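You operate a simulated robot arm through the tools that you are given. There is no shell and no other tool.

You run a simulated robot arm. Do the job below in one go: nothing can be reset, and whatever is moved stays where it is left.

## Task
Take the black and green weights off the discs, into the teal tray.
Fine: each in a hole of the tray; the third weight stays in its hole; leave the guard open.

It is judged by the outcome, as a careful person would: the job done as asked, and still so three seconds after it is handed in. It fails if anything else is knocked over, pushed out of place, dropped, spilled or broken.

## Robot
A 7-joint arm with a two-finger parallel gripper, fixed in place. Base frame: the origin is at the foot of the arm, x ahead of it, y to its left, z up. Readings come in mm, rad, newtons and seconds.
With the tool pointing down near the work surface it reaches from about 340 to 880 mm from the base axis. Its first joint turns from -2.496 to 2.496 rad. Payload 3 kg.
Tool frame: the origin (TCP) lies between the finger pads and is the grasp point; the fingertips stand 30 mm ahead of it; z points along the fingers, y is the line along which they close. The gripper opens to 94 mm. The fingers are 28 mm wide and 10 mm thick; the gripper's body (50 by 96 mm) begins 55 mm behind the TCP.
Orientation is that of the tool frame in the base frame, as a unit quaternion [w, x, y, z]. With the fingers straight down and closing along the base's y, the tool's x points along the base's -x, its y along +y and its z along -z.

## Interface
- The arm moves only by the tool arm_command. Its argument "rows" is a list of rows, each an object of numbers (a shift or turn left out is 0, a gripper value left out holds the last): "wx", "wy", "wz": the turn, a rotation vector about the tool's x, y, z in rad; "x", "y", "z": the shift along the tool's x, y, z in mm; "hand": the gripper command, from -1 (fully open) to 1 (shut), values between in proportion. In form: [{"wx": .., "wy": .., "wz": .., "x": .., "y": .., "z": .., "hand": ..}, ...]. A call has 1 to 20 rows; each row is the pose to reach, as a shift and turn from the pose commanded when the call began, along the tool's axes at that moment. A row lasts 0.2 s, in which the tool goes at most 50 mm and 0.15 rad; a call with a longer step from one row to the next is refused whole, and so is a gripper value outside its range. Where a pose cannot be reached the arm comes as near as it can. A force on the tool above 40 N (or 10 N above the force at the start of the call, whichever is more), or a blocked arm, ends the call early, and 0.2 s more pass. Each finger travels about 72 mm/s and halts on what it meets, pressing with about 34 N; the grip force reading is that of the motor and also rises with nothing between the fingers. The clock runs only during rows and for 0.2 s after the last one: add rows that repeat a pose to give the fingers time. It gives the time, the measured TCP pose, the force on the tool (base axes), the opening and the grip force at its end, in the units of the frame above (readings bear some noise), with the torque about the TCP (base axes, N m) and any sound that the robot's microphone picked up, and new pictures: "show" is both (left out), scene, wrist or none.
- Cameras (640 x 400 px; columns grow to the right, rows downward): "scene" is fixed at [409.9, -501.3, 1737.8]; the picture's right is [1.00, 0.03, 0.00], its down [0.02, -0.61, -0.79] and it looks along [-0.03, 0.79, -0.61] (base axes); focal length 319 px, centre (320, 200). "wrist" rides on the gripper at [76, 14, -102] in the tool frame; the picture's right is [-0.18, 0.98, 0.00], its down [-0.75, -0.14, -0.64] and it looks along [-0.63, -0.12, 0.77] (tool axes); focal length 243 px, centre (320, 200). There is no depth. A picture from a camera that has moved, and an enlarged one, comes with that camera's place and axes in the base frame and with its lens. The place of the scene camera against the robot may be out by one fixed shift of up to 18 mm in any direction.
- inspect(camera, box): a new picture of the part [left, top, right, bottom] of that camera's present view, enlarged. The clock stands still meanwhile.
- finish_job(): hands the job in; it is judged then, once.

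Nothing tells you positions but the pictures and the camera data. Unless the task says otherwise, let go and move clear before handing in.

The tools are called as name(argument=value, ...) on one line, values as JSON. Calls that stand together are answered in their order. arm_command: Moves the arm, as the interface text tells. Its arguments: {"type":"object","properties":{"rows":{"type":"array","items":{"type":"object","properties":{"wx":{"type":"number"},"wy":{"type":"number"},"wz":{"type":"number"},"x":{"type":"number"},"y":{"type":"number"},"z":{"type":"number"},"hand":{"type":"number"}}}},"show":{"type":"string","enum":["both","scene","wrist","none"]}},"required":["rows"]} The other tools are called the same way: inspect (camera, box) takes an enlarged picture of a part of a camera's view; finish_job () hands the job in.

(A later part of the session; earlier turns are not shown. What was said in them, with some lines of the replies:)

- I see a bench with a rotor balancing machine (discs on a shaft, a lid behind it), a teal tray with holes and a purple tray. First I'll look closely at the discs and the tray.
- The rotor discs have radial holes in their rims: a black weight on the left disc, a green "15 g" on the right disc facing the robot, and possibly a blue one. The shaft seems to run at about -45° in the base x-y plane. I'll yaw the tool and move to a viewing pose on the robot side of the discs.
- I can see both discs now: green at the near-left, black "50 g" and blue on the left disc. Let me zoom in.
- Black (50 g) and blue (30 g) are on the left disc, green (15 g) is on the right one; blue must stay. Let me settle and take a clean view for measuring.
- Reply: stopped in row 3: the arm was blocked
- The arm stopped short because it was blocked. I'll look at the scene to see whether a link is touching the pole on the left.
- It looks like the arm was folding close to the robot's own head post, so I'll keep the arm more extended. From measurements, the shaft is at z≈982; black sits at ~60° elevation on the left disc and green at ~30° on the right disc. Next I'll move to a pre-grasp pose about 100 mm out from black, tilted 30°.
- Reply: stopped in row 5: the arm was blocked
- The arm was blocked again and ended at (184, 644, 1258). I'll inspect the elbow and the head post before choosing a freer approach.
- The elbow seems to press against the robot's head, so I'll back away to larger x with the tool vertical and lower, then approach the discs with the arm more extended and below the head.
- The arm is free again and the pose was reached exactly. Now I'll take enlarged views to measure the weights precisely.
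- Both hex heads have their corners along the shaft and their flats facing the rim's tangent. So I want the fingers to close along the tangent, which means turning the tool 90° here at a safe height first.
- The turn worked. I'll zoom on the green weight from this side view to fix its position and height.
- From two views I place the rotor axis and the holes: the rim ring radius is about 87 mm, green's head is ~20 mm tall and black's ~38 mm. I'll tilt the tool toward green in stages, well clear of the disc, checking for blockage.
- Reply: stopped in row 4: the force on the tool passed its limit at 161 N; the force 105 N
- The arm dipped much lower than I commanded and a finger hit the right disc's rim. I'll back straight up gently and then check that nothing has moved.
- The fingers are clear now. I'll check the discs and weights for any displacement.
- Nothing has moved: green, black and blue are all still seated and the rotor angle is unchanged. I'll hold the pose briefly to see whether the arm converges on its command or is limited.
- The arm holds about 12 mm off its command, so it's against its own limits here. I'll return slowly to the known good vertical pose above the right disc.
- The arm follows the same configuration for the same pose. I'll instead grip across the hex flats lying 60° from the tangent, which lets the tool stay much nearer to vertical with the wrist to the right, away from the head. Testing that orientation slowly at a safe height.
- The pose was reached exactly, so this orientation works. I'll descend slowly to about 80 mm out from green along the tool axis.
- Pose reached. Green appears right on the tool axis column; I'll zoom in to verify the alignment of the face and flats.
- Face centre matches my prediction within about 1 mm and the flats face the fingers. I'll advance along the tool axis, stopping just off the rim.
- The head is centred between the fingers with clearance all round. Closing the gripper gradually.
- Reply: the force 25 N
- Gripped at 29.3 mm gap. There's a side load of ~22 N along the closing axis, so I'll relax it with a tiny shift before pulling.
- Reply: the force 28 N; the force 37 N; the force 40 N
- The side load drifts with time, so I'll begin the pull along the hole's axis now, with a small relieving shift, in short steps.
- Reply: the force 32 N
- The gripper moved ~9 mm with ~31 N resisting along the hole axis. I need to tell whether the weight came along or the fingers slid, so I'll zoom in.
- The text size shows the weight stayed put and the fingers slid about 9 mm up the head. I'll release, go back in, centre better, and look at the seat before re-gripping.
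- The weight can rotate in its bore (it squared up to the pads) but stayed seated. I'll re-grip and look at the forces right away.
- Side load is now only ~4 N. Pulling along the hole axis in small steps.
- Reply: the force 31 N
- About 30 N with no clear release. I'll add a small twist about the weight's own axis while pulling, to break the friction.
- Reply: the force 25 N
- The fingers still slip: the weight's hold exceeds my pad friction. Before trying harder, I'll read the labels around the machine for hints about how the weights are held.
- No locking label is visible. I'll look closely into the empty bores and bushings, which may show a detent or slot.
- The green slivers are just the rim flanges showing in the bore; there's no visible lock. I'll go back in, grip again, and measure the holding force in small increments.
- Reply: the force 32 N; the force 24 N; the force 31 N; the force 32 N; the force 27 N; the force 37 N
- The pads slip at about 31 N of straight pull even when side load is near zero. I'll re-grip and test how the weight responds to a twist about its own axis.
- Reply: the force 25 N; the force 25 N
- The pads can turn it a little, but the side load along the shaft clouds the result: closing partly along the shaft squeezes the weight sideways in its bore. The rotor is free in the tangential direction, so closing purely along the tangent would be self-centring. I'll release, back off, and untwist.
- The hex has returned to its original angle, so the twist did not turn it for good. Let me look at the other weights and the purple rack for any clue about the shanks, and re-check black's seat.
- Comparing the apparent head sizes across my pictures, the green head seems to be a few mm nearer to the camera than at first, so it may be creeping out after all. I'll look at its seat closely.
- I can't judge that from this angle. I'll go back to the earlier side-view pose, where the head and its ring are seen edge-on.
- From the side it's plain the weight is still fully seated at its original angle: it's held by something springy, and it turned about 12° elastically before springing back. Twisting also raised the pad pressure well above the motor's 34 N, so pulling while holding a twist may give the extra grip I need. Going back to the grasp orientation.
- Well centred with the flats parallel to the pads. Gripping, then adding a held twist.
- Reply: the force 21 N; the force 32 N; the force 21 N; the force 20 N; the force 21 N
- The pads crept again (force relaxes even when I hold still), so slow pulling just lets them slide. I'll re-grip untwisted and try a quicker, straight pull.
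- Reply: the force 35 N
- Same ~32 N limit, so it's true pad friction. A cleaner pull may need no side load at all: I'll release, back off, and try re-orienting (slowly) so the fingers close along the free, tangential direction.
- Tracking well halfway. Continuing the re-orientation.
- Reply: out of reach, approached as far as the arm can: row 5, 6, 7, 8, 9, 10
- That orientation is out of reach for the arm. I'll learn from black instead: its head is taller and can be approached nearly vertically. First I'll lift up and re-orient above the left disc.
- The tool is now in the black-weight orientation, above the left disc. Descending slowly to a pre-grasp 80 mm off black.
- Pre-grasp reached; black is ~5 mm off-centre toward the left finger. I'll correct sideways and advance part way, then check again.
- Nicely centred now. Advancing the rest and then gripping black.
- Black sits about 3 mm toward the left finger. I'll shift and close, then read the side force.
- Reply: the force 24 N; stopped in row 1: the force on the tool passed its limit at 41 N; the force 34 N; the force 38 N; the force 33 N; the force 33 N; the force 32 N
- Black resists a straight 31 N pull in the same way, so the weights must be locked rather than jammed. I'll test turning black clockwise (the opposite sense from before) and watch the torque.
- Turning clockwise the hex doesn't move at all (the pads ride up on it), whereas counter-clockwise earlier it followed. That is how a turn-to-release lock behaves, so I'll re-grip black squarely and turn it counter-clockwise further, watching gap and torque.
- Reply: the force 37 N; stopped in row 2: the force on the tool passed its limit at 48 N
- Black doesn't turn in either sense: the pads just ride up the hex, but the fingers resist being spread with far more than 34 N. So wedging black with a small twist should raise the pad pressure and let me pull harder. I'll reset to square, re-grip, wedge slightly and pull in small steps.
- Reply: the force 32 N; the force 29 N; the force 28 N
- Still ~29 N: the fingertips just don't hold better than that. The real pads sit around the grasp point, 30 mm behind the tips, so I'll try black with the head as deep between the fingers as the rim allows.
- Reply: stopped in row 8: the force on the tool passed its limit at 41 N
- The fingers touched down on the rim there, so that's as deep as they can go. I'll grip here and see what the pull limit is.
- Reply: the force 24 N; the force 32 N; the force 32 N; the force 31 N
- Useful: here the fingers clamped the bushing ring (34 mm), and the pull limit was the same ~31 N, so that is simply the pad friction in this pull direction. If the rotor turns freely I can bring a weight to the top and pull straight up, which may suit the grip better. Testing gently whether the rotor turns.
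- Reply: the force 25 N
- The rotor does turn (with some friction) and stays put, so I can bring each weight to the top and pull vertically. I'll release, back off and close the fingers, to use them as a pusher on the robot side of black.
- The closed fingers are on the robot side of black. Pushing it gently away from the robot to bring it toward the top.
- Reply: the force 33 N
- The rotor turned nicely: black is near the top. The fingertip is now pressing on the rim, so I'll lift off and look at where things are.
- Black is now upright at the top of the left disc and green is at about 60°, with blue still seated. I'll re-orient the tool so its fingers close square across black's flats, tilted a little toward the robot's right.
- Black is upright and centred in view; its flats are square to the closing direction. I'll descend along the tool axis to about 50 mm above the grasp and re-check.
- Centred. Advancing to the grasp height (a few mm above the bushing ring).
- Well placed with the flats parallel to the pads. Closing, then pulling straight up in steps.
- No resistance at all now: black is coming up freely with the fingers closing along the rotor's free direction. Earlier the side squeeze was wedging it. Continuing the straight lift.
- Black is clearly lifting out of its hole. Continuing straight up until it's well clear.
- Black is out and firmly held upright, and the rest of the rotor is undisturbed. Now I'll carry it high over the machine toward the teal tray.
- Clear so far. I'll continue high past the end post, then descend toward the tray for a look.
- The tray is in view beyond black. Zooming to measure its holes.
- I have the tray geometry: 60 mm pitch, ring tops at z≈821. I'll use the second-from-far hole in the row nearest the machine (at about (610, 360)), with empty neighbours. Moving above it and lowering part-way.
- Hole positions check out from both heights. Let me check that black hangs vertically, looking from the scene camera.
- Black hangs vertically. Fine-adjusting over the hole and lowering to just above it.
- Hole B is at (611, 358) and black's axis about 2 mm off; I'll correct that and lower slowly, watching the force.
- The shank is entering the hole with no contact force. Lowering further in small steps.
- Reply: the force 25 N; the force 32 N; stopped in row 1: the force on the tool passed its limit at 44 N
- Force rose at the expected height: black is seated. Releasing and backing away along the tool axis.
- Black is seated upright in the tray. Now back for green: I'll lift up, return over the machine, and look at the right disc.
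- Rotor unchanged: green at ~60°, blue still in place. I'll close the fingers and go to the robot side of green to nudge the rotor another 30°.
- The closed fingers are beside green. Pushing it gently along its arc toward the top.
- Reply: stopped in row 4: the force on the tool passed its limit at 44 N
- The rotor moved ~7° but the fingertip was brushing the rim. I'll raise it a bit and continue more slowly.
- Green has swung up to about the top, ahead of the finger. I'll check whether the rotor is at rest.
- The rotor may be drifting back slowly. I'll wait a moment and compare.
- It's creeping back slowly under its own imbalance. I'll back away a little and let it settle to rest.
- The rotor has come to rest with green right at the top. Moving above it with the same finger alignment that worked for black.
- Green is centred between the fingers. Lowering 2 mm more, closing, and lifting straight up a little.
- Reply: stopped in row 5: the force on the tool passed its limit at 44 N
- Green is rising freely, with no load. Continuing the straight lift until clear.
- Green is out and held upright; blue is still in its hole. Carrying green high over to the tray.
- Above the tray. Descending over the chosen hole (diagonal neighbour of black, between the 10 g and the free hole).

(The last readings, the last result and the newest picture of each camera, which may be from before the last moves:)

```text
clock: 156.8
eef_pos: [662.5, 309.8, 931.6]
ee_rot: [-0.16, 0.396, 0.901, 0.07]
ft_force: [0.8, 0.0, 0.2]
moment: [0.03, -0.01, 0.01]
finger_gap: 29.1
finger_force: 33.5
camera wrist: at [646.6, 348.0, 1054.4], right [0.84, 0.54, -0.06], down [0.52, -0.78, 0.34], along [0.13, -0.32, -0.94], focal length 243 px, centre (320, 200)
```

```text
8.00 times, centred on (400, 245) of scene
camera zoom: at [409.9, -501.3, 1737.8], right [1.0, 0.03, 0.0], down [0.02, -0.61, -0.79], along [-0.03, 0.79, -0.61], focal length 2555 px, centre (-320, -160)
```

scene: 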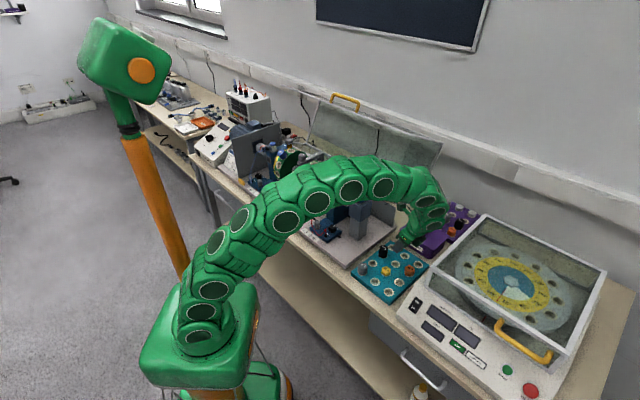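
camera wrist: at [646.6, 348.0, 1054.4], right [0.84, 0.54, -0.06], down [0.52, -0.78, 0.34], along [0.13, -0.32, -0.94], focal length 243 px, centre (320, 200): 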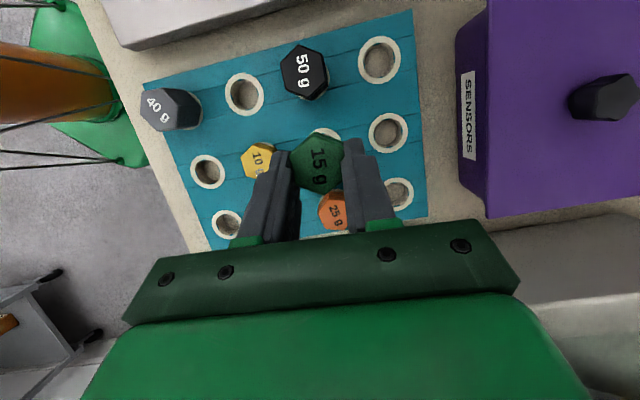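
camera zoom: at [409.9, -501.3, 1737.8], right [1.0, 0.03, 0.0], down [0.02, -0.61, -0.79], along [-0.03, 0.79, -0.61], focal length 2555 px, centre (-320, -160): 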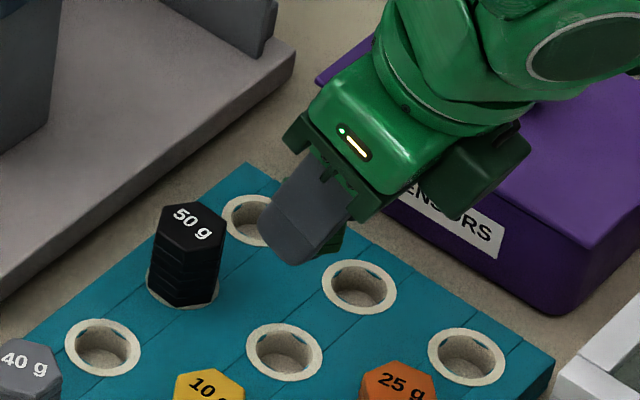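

Hole confirmed at (653, 315); green's axis is ~3 mm off. Correcting and lowering to just above the ring.

arm_command(rows=[{"x": -3.9, "y": -1.5, "z": 9.9, "hand": 1.0}, {"x": -7.9, "y": -3.1, "z": 19.8, "hand": 1.0}, {"x": -11.8, "y": -3.1, "z": 29.6, "hand": 1.0}, {"x": -15.7, "y": -3.1, "z": 39.5, "hand": 1.0}, {"x": -15.7, "y": -3.1, "z": 39.5, "hand": 1.0}], show="wrist")

inspect(camera="wrist", box=[220, 60, 460, 210])

inspect(camera="scene", box=[370, 230, 430, 268])

```text
clock: 158.0
eef_pos: [658.8, 306.4, 888.8]
ee_rot: [-0.161, 0.396, 0.902, 0.071]
ft_force: [0.9, -0.5, -1.0]
moment: [0.03, 0.04, 0.05]
finger_gap: 29.5
finger_force: 34.2
camera wrist: at [644.3, 345.8, 1011.8], right [0.84, 0.54, -0.06], down [0.52, -0.78, 0.34], along [0.13, -0.32, -0.94], focal length 243 px, centre (320, 200)
```

wrist: 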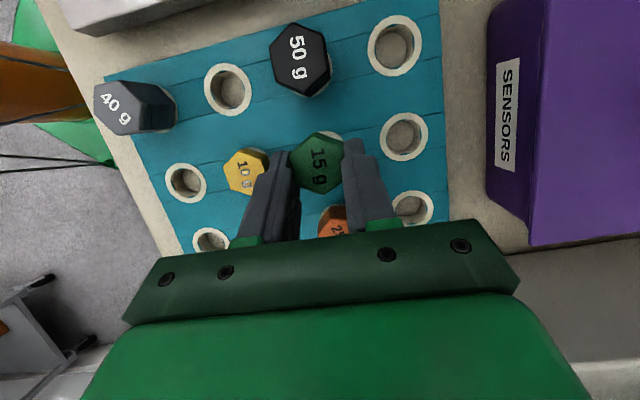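

```text
2.67 times, centred on (340, 135) of wrist
camera zoom: at [644.3, 345.8, 1011.8], right [0.84, 0.54, -0.06], down [0.52, -0.78, 0.34], along [0.13, -0.32, -0.94], focal length 647 px, centre (267, 373)
```

zoom: 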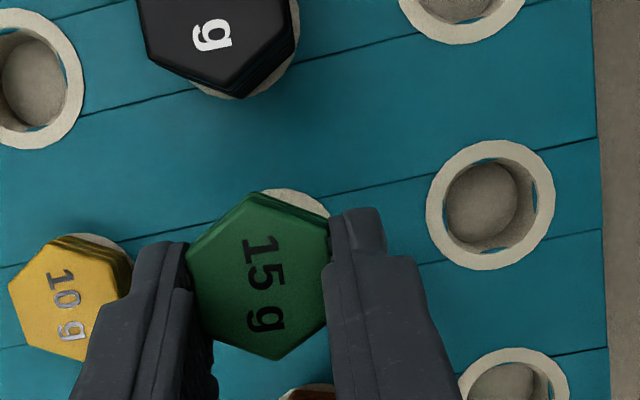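

```text
10.53 times, centred on (400, 249) of scene
camera zoom: at [409.9, -501.3, 1737.8], right [1.0, 0.03, 0.0], down [0.02, -0.61, -0.79], along [-0.03, 0.79, -0.61], focal length 3362 px, centre (-522, -316)
```

zoom: 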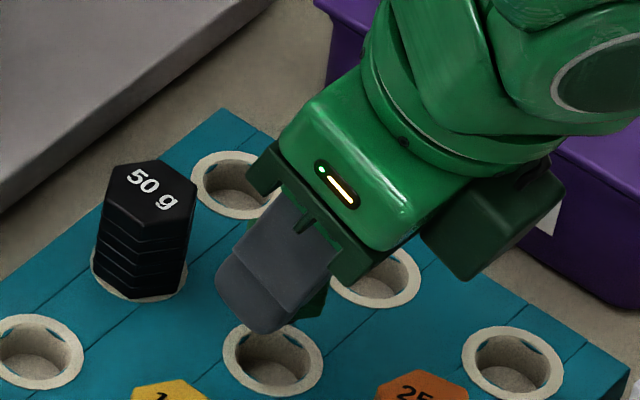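

arm_command(rows=[{"x": -2.3, "y": 0.1, "z": 3.3, "hand": 1.0}, {"x": -3.6, "y": 0.1, "z": 6.8, "hand": 1.0}, {"x": -4.9, "y": 0.1, "z": 10.4, "hand": 1.0}, {"x": -6.2, "y": 0.1, "z": 13.9, "hand": 1.0}], show="none")

inspect(camera="scene", box=[370, 230, 430, 268])

arm_command(rows=[{"x": -1.0, "z": 2.8, "hand": 1.0}, {"x": -1.7, "z": 4.7, "hand": 1.0}], show="none")

```text
clock: 159.0
eef_pos: [660.7, 306.2, 873.3]
ee_rot: [-0.161, 0.396, 0.901, 0.071]
ft_force: [-0.3, -0.1, -0.6]
moment: [0.0, -0.03, 0.0]
finger_gap: 29.4
finger_force: 34.2
```

```text
10.53 times, centred on (400, 249) of scene
camera zoom: at [409.9, -501.3, 1737.8], right [1.0, 0.03, 0.0], down [0.02, -0.61, -0.79], along [-0.03, 0.79, -0.61], focal length 3362 px, centre (-522, -316)
```

zoom: 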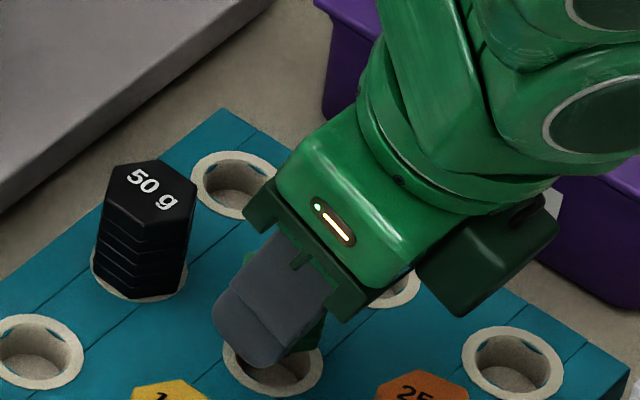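

```text
clock: 159.6
eef_pos: [660.4, 306.7, 869.0]
ee_rot: [-0.16, 0.396, 0.901, 0.071]
ft_force: [0.0, -0.7, 0.0]
moment: [-0.04, -0.02, -0.02]
finger_gap: 29.1
finger_force: 34.2
```

No contact; the shank is inside the hole. Continuing down in small steps.

arm_command(rows=[{"x": -0.85, "z": 2.35, "hand": 1.0}, {"x": -1.7, "z": 4.7, "hand": 1.0}], show="none")

arm_command(rows=[{"x": -0.7, "z": 1.9, "hand": 1.0}, {"x": -1.0, "z": 2.8, "hand": 1.0}], show="wrist")

inspect(camera="scene", box=[370, 230, 430, 268])

```text
clock: 160.2
eef_pos: [661.0, 307.1, 864.6]
ee_rot: [-0.161, 0.396, 0.901, 0.07]
ft_force: [-0.3, -0.5, 0.6]
moment: [-0.03, 0.01, 0.0]
finger_gap: 29.3
finger_force: 33.6
```

```text
clock: 160.8
eef_pos: [660.4, 307.3, 860.5]
ee_rot: [-0.16, 0.396, 0.901, 0.07]
ft_force: [-0.4, 0.1, 0.5]
moment: [0.0, -0.01, -0.01]
finger_gap: 29.3
finger_force: 33.7
camera wrist: at [645.2, 345.8, 984.5], right [0.84, 0.54, -0.06], down [0.52, -0.78, 0.34], along [0.13, -0.32, -0.94], focal length 243 px, centre (320, 200)
```

wrist: 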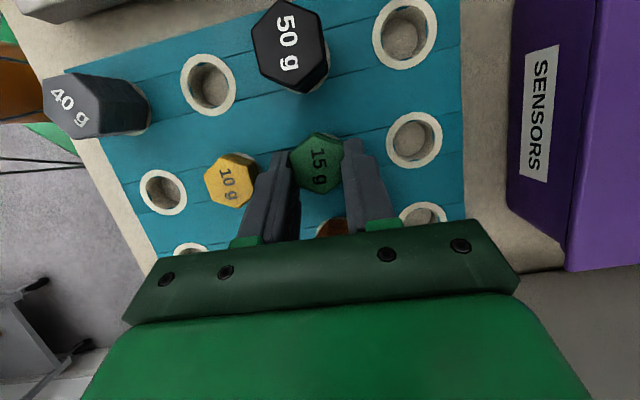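

```text
10.53 times, centred on (400, 249) of scene
camera zoom: at [409.9, -501.3, 1737.8], right [1.0, 0.03, 0.0], down [0.02, -0.61, -0.79], along [-0.03, 0.79, -0.61], focal length 3362 px, centre (-522, -316)
```

zoom: 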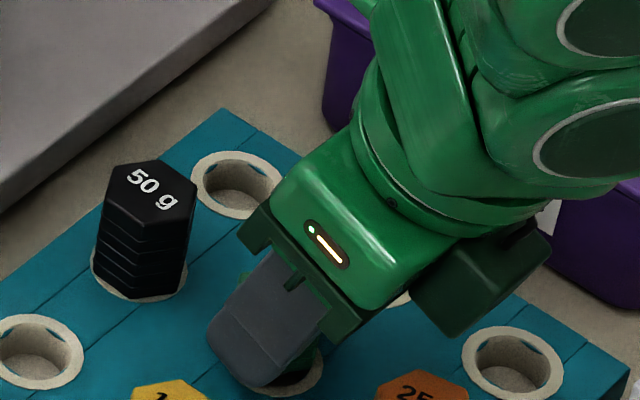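

arm_command(rows=[{"x": -0.35, "z": 0.94, "hand": 1.0}, {"x": -0.7, "z": 1.9, "hand": 1.0}], show="none")

arm_command(rows=[{"x": -0.35, "z": 0.94, "hand": 1.0}], show="none")

arm_command(rows=[{"x": -0.35, "z": 0.94, "hand": 1.0}], show="none")

```text
clock: 161.4
eef_pos: [660.9, 308.0, 859.1]
ee_rot: [-0.16, 0.396, 0.901, 0.071]
ft_force: [0.2, 0.1, -0.3]
moment: [-0.01, 0.0, -0.01]
finger_gap: 29.1
finger_force: 34.2
```

```text
clock: 161.8
eef_pos: [659.1, 307.5, 857.3]
ee_rot: [-0.16, 0.396, 0.901, 0.07]
ft_force: [-0.2, 0.3, -0.4]
moment: [0.01, 0.0, -0.03]
finger_gap: 29.2
finger_force: 34.2
```

```text
clock: 162.2
eef_pos: [659.3, 307.8, 856.6]
ee_rot: [-0.161, 0.396, 0.901, 0.071]
ft_force: [-0.7, 0.1, 0.8]
moment: [-0.01, 0.05, 0.01]
finger_gap: 29.3
finger_force: 34.2
```

arm_command(rows=[{"x": -0.35, "z": 0.94, "hand": 1.0}], show="none")

arm_command(rows=[{"x": -0.35, "z": 0.94, "hand": 1.0}], show="none")

inspect(camera="wrist", box=[220, 60, 460, 210])

inspect(camera="scene", box=[380, 235, 420, 260])

```text
clock: 162.6
eef_pos: [660.8, 307.0, 856.7]
ee_rot: [-0.161, 0.396, 0.901, 0.071]
ft_force: [0.4, 0.8, -0.5]
moment: [0.02, -0.01, -0.01]
finger_gap: 29.5
finger_force: 34.0
```

```text
clock: 163.0
eef_pos: [659.9, 306.3, 854.9]
ee_rot: [-0.161, 0.395, 0.902, 0.071]
ft_force: [0.2, -0.5, 0.7]
moment: [0.02, -0.02, -0.03]
finger_gap: 29.4
finger_force: 34.2
```

```text
2.67 times, centred on (340, 135) of wrist
camera zoom: at [644.8, 345.2, 977.9], right [0.84, 0.54, -0.06], down [0.52, -0.78, 0.34], along [0.13, -0.32, -0.94], focal length 647 px, centre (267, 373)
```

zoom: 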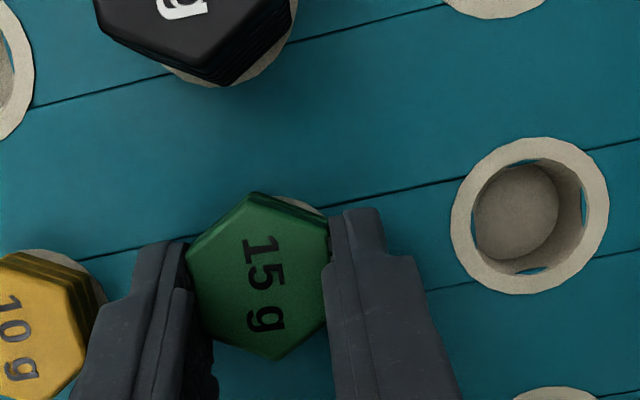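

```text
16.00 times, centred on (400, 248) of scene
camera zoom: at [409.9, -501.3, 1737.8], right [1.0, 0.03, 0.0], down [0.02, -0.61, -0.79], along [-0.03, 0.79, -0.61], focal length 5110 px, centre (-960, -560)
```

zoom: 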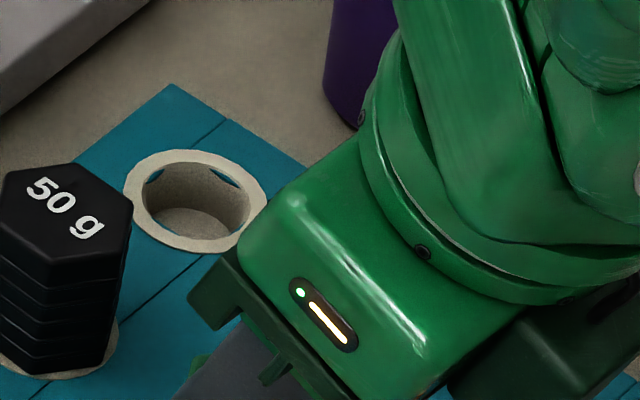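

arm_command(rows=[{"x": -0.35, "z": 0.94, "hand": 1.0}], show="none")

arm_command(rows=[{"x": -0.35, "z": 0.94, "hand": 1.0}], show="none")

arm_command(rows=[{"x": -0.35, "z": 0.94, "hand": 1.0}], show="none")

inspect(camera="scene", box=[375, 245, 425, 276])

```text
clock: 163.4
eef_pos: [660.4, 306.6, 855.1]
ee_rot: [-0.161, 0.396, 0.901, 0.071]
ft_force: [-4.3, -5.5, 16.7]
moment: [-0.29, 0.19, 0.01]
finger_gap: 29.3
finger_force: 34.2
```

```text
clock: 163.9
eef_pos: [659.3, 306.6, 854.5]
ee_rot: [-0.16, 0.396, 0.902, 0.071]
ft_force: [0.5, -3.5, 15.5]
moment: [-0.35, 0.18, 0.04]
finger_gap: 29.1
finger_force: 33.8
stopped in row 1: the force on the tool passed its limit at 43 N (the readings are from after the stop); the commanded pose is now the measured one
```

```text
clock: 164.3
eef_pos: [659.8, 307.8, 854.0]
ee_rot: [-0.16, 0.395, 0.902, 0.071]
ft_force: [-10.1, -9.8, 30.2]
moment: [-0.74, 0.65, -0.01]
finger_gap: 29.4
finger_force: 33.8
```

```text
12.80 times, centred on (400, 260) of scene
camera zoom: at [409.9, -501.3, 1737.8], right [1.0, 0.03, 0.0], down [0.02, -0.61, -0.79], along [-0.03, 0.79, -0.61], focal length 4088 px, centre (-704, -574)
```

zoom: 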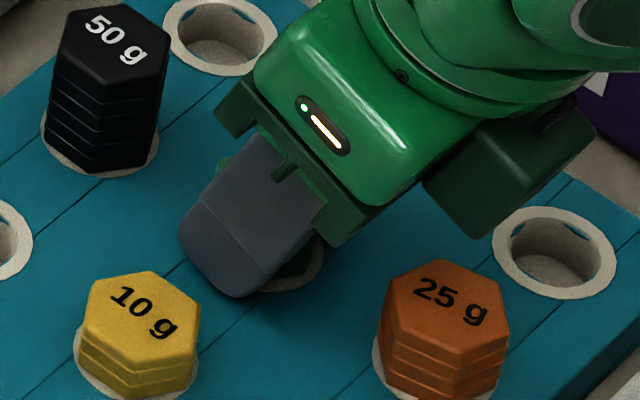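

The fingertip is now touching the ring just as it was when I gripped green in the disc, so the head is at its seat. I'll ease off 1 mm and release.

arm_command(rows=[{"x": 0.35, "z": -0.94, "hand": 1.0}, {"x": 0.35, "z": -0.94, "hand": 1.0}], show="none")

arm_command(rows=[{"hand": 0.33}, {"hand": 0.25}, {"hand": 0.15}, {"hand": 0.0}, {"hand": 0.0}], show="wrist")

inspect(camera="wrist", box=[220, 60, 460, 210])

```text
clock: 164.9
eef_pos: [660.1, 307.5, 854.4]
ee_rot: [-0.16, 0.396, 0.901, 0.071]
ft_force: [-3.6, -1.0, 8.1]
moment: [-0.17, 0.2, -0.02]
finger_gap: 29.4
finger_force: 34.2
```

```text
clock: 166.1
eef_pos: [659.7, 307.3, 855.8]
ee_rot: [-0.161, 0.396, 0.901, 0.071]
ft_force: [0.1, -0.2, 0.1]
moment: [0.01, 0.01, -0.01]
finger_gap: 47.0
finger_force: 0.1
camera wrist: at [645.3, 345.5, 978.1], right [0.84, 0.54, -0.06], down [0.52, -0.78, 0.34], along [0.14, -0.32, -0.94], focal length 243 px, centre (320, 200)
```

wrist: 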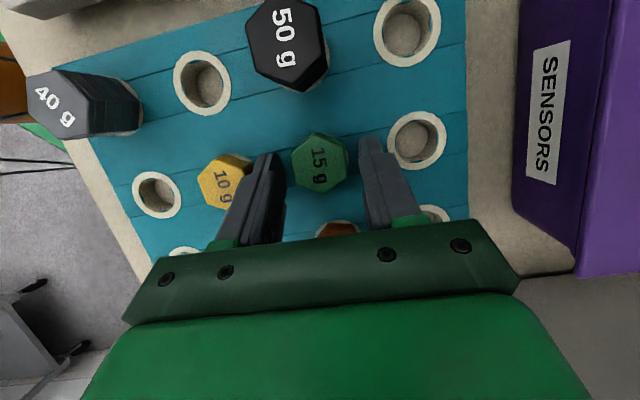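

```text
2.67 times, centred on (340, 135) of wrist
camera zoom: at [645.3, 345.5, 978.1], right [0.84, 0.54, -0.06], down [0.52, -0.78, 0.34], along [0.14, -0.32, -0.94], focal length 647 px, centre (267, 373)
```

zoom: 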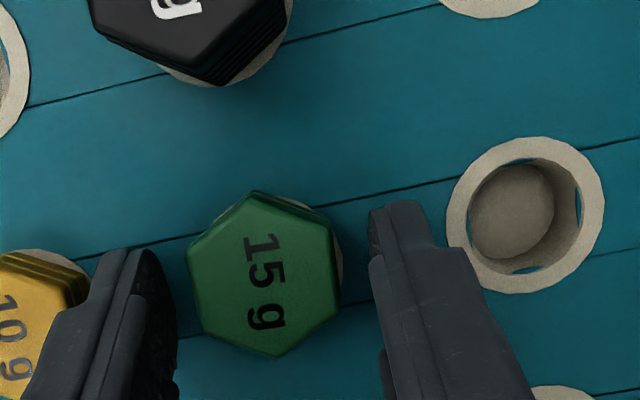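

Green is released and sitting in its hole. Backing off along the tool axis.

arm_command(rows=[{"z": -8}, {"z": -18}, {"z": -30}, {"z": -48}, {"z": -70}, {"z": -95}, {"z": -125}, {"z": -125}], show="both")

inspect(camera="scene", box=[345, 225, 445, 300])

inspect(camera="wrist", box=[200, 40, 440, 190])

inspect(camera="scene", box=[240, 120, 380, 215])

```text
clock: 167.9
eef_pos: [686.0, 274.9, 968.8]
ee_rot: [-0.159, 0.396, 0.901, 0.071]
ft_force: [-0.6, -0.1, -0.9]
moment: [0.01, -0.01, 0.01]
finger_gap: 46.9
finger_force: 0.1
camera wrist: at [671.5, 313.0, 1092.4], right [0.84, 0.54, -0.06], down [0.52, -0.78, 0.34], along [0.14, -0.32, -0.94], focal length 243 px, centre (320, 200)
```

scene: 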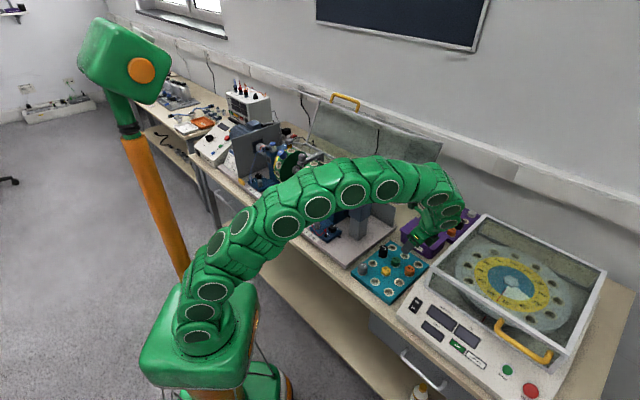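
wrist: 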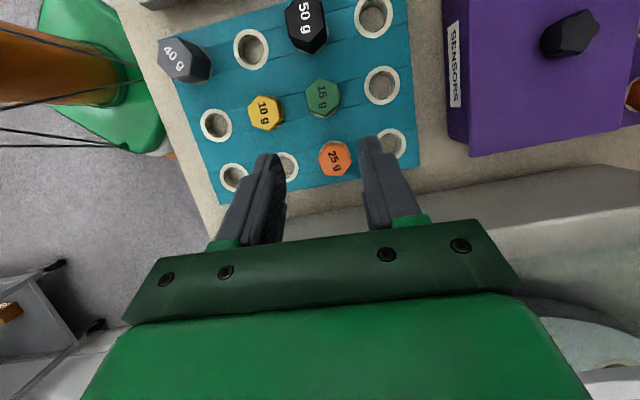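

```text
5.33 times, centred on (395, 262) of scene
camera zoom: at [409.9, -501.3, 1737.8], right [1.0, 0.03, 0.0], down [0.02, -0.61, -0.79], along [-0.03, 0.79, -0.61], focal length 1703 px, centre (-80, -133)
```

zoom: 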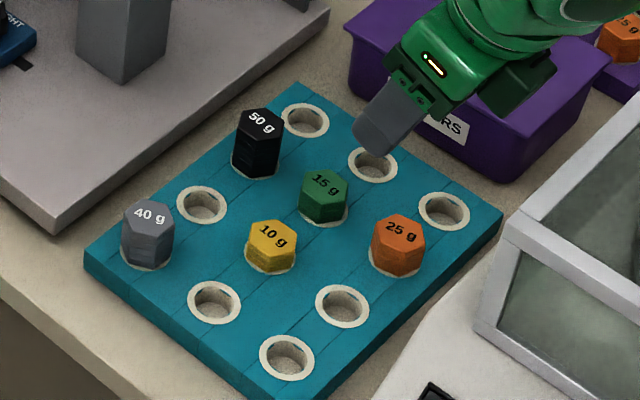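

```text
2.67 times, centred on (320, 115) of wrist
camera zoom: at [671.5, 313.0, 1092.4], right [0.84, 0.54, -0.06], down [0.52, -0.78, 0.34], along [0.14, -0.32, -0.94], focal length 647 px, centre (320, 427)
```

zoom: 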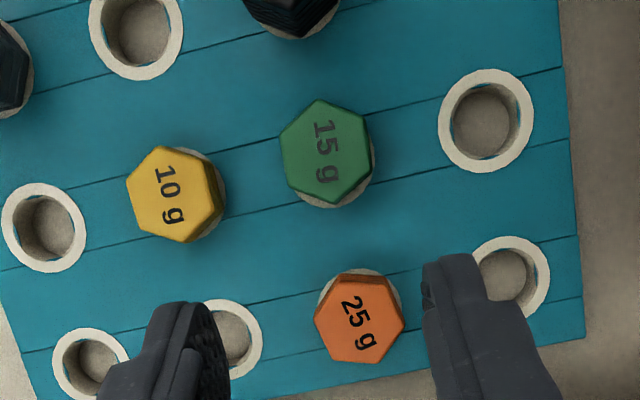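

```text
4.21 times, centred on (310, 168) of scene
camera zoom: at [409.9, -501.3, 1737.8], right [1.0, 0.03, 0.0], down [0.02, -0.61, -0.79], along [-0.03, 0.79, -0.61], focal length 1345 px, centre (362, 337)
```

zoom: 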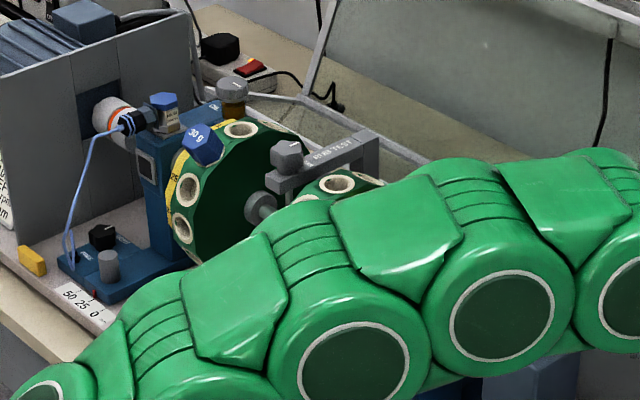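

Both weights sit flush in the tray, the tray's own weights are untouched, blue is still in its hole, and the guard is open. I'll raise the arm clear and do a last check, including that the rotor is at rest.

arm_command(rows=[{"x": 8.6, "y": 0, "z": -23.5}, {"x": 25, "y": 0, "z": -60}, {"x": 45, "y": -6, "z": -90}, {"x": 66, "y": -14, "z": -112}, {"x": 87, "y": -22, "z": -132}, {"x": 108, "y": -30, "z": -152}, {"x": 130, "y": -38, "z": -172}, {"x": 151.3, "y": -46.5, "z": -190.6}, {"x": 151.3, "y": -46.5, "z": -190.6}], show="both")

inspect(camera="scene", box=[230, 120, 330, 182])

inspect(camera="scene", box=[340, 200, 480, 305])

```text
clock: 169.9
eef_pos: [604.7, 302.8, 1202.5]
ee_rot: [-0.16, 0.395, 0.902, 0.071]
ft_force: [0.3, 0.3, -0.3]
moment: [0.0, -0.02, 0.01]
finger_gap: 46.8
finger_force: 0.0
camera wrist: at [588.5, 339.5, 1324.8], right [0.84, 0.54, -0.06], down [0.52, -0.78, 0.34], along [0.14, -0.32, -0.94], focal length 243 px, centre (320, 200)
```

scene: 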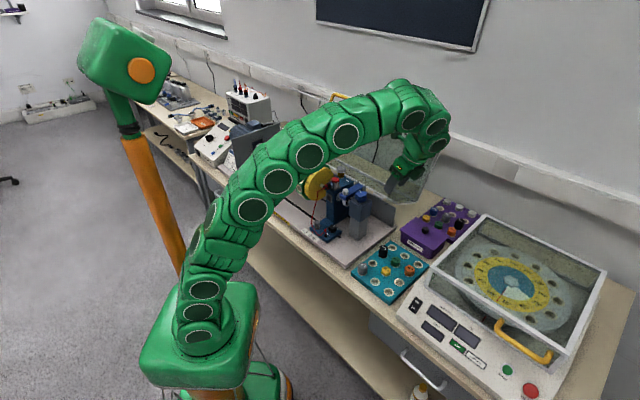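
wrist: 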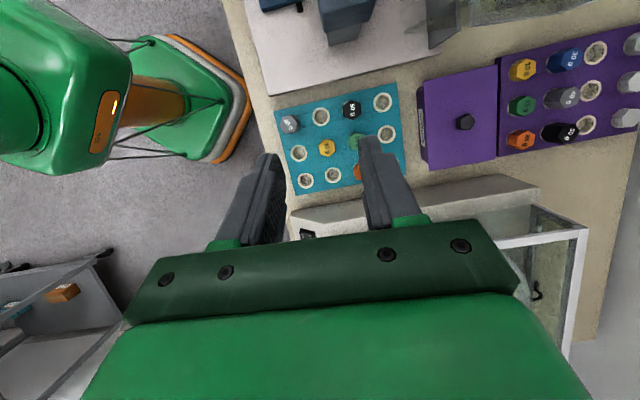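

```text
6.40 times, centred on (280, 151) of scene
camera zoom: at [409.9, -501.3, 1737.8], right [1.0, 0.03, 0.0], down [0.02, -0.61, -0.79], along [-0.03, 0.79, -0.61], focal length 2044 px, centre (576, 514)
```

zoom: 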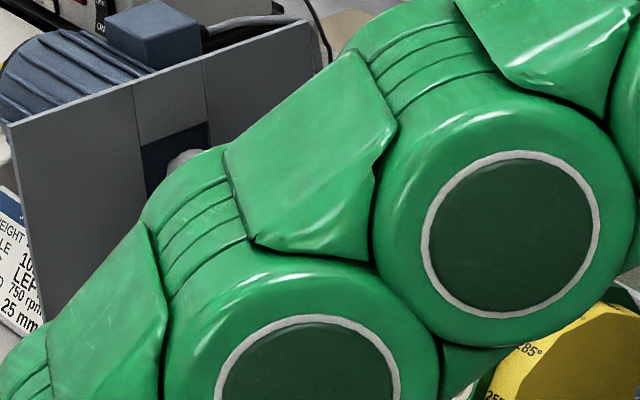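

```text
3.81 times, centred on (410, 252) of scene
camera zoom: at [409.9, -501.3, 1737.8], right [1.0, 0.03, 0.0], down [0.02, -0.61, -0.79], along [-0.03, 0.79, -0.61], focal length 1217 px, centre (-23, 0)
```

zoom: 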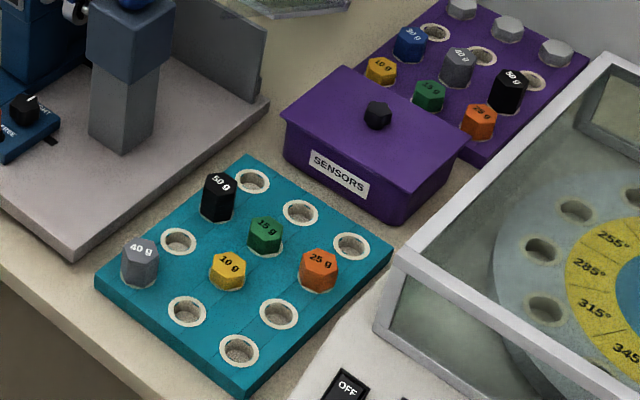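

The tray looks right. The arm hides the discs, so I'll move it back near its starting area for a final look at blue and the rotor.

arm_command(rows=[{"x": 8, "z": -22}, {"x": 40, "y": -6, "z": -40}, {"x": 75, "y": -13, "z": -38}, {"x": 110, "y": -20, "z": -30}, {"x": 145, "y": -28, "z": -20}, {"x": 180, "y": -36, "z": -8}, {"x": 215, "y": -44, "z": 6}, {"x": 240, "y": -49, "z": 16}, {"x": 254.9, "y": -51.5, "z": 22}, {"x": 254.9, "y": -51.5, "z": 22}], show="both")

inspect(camera="scene", box=[240, 120, 380, 215])

```text
clock: 172.1
eef_pos: [396.8, 448.4, 1269.7]
ee_rot: [-0.16, 0.396, 0.902, 0.071]
ft_force: [-0.3, 1.1, 0.1]
moment: [0.04, -0.01, 0.01]
finger_gap: 46.7
finger_force: 0.1
camera wrist: at [381.4, 486.5, 1393.1], right [0.84, 0.54, -0.06], down [0.52, -0.78, 0.34], along [0.14, -0.32, -0.94], focal length 243 px, centre (320, 200)
```

scene: 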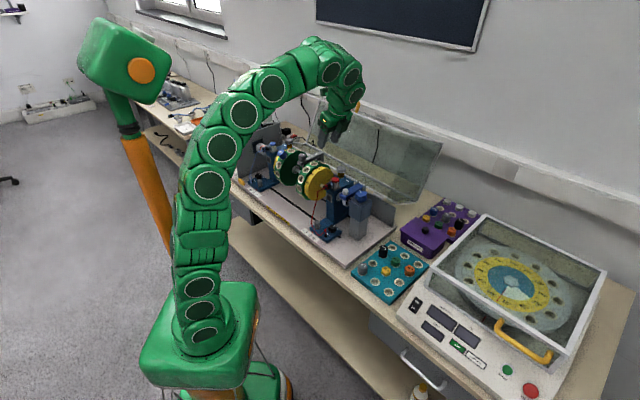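
wrist: 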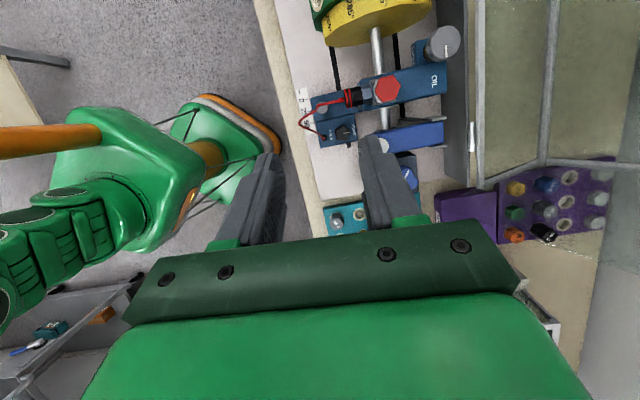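

```text
4.21 times, centred on (310, 168) of scene
camera zoom: at [409.9, -501.3, 1737.8], right [1.0, 0.03, 0.0], down [0.02, -0.61, -0.79], along [-0.03, 0.79, -0.61], focal length 1345 px, centre (362, 337)
```

zoom: 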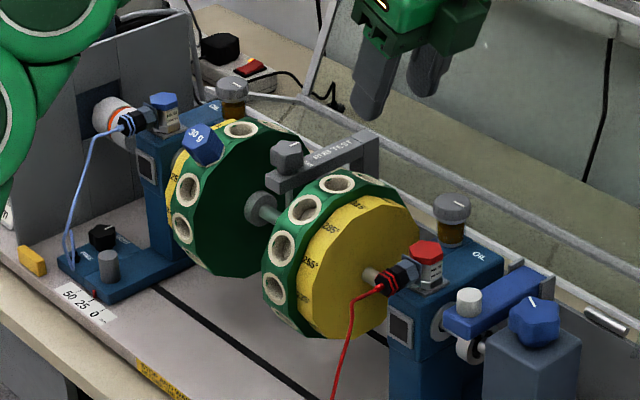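

The black and green weights are seated in holes of the teal tray. Blue is still in its disc hole and the rotor is at rest. The guard is open and the arm is clear, so I'm handing the job in.

finish_job()

```text
The job is handed in.
```

The black (50 g) and green (15 g) weights are off the discs, each in its own hole of the teal tray, and I handed the job in. In the last pictures the third weight (blue, 30 g) is still in its disc hole, and the guard is open. The tray's own three weights had not moved, and the gripper is open and clear of everything.

- **Rotor turned:** to lift the weights straight out I nudged the rotor round so each came to the top. It is at rest now, about 60° from where it started, so blue has turned with it.
- **Knocks along the way:** early on a finger hit the right disc's rim at 161 N when the arm dipped lower than commanded, and it touched rims or rings again a few times at about 40–44 N. I saw nothing shifted or damaged afterwards.
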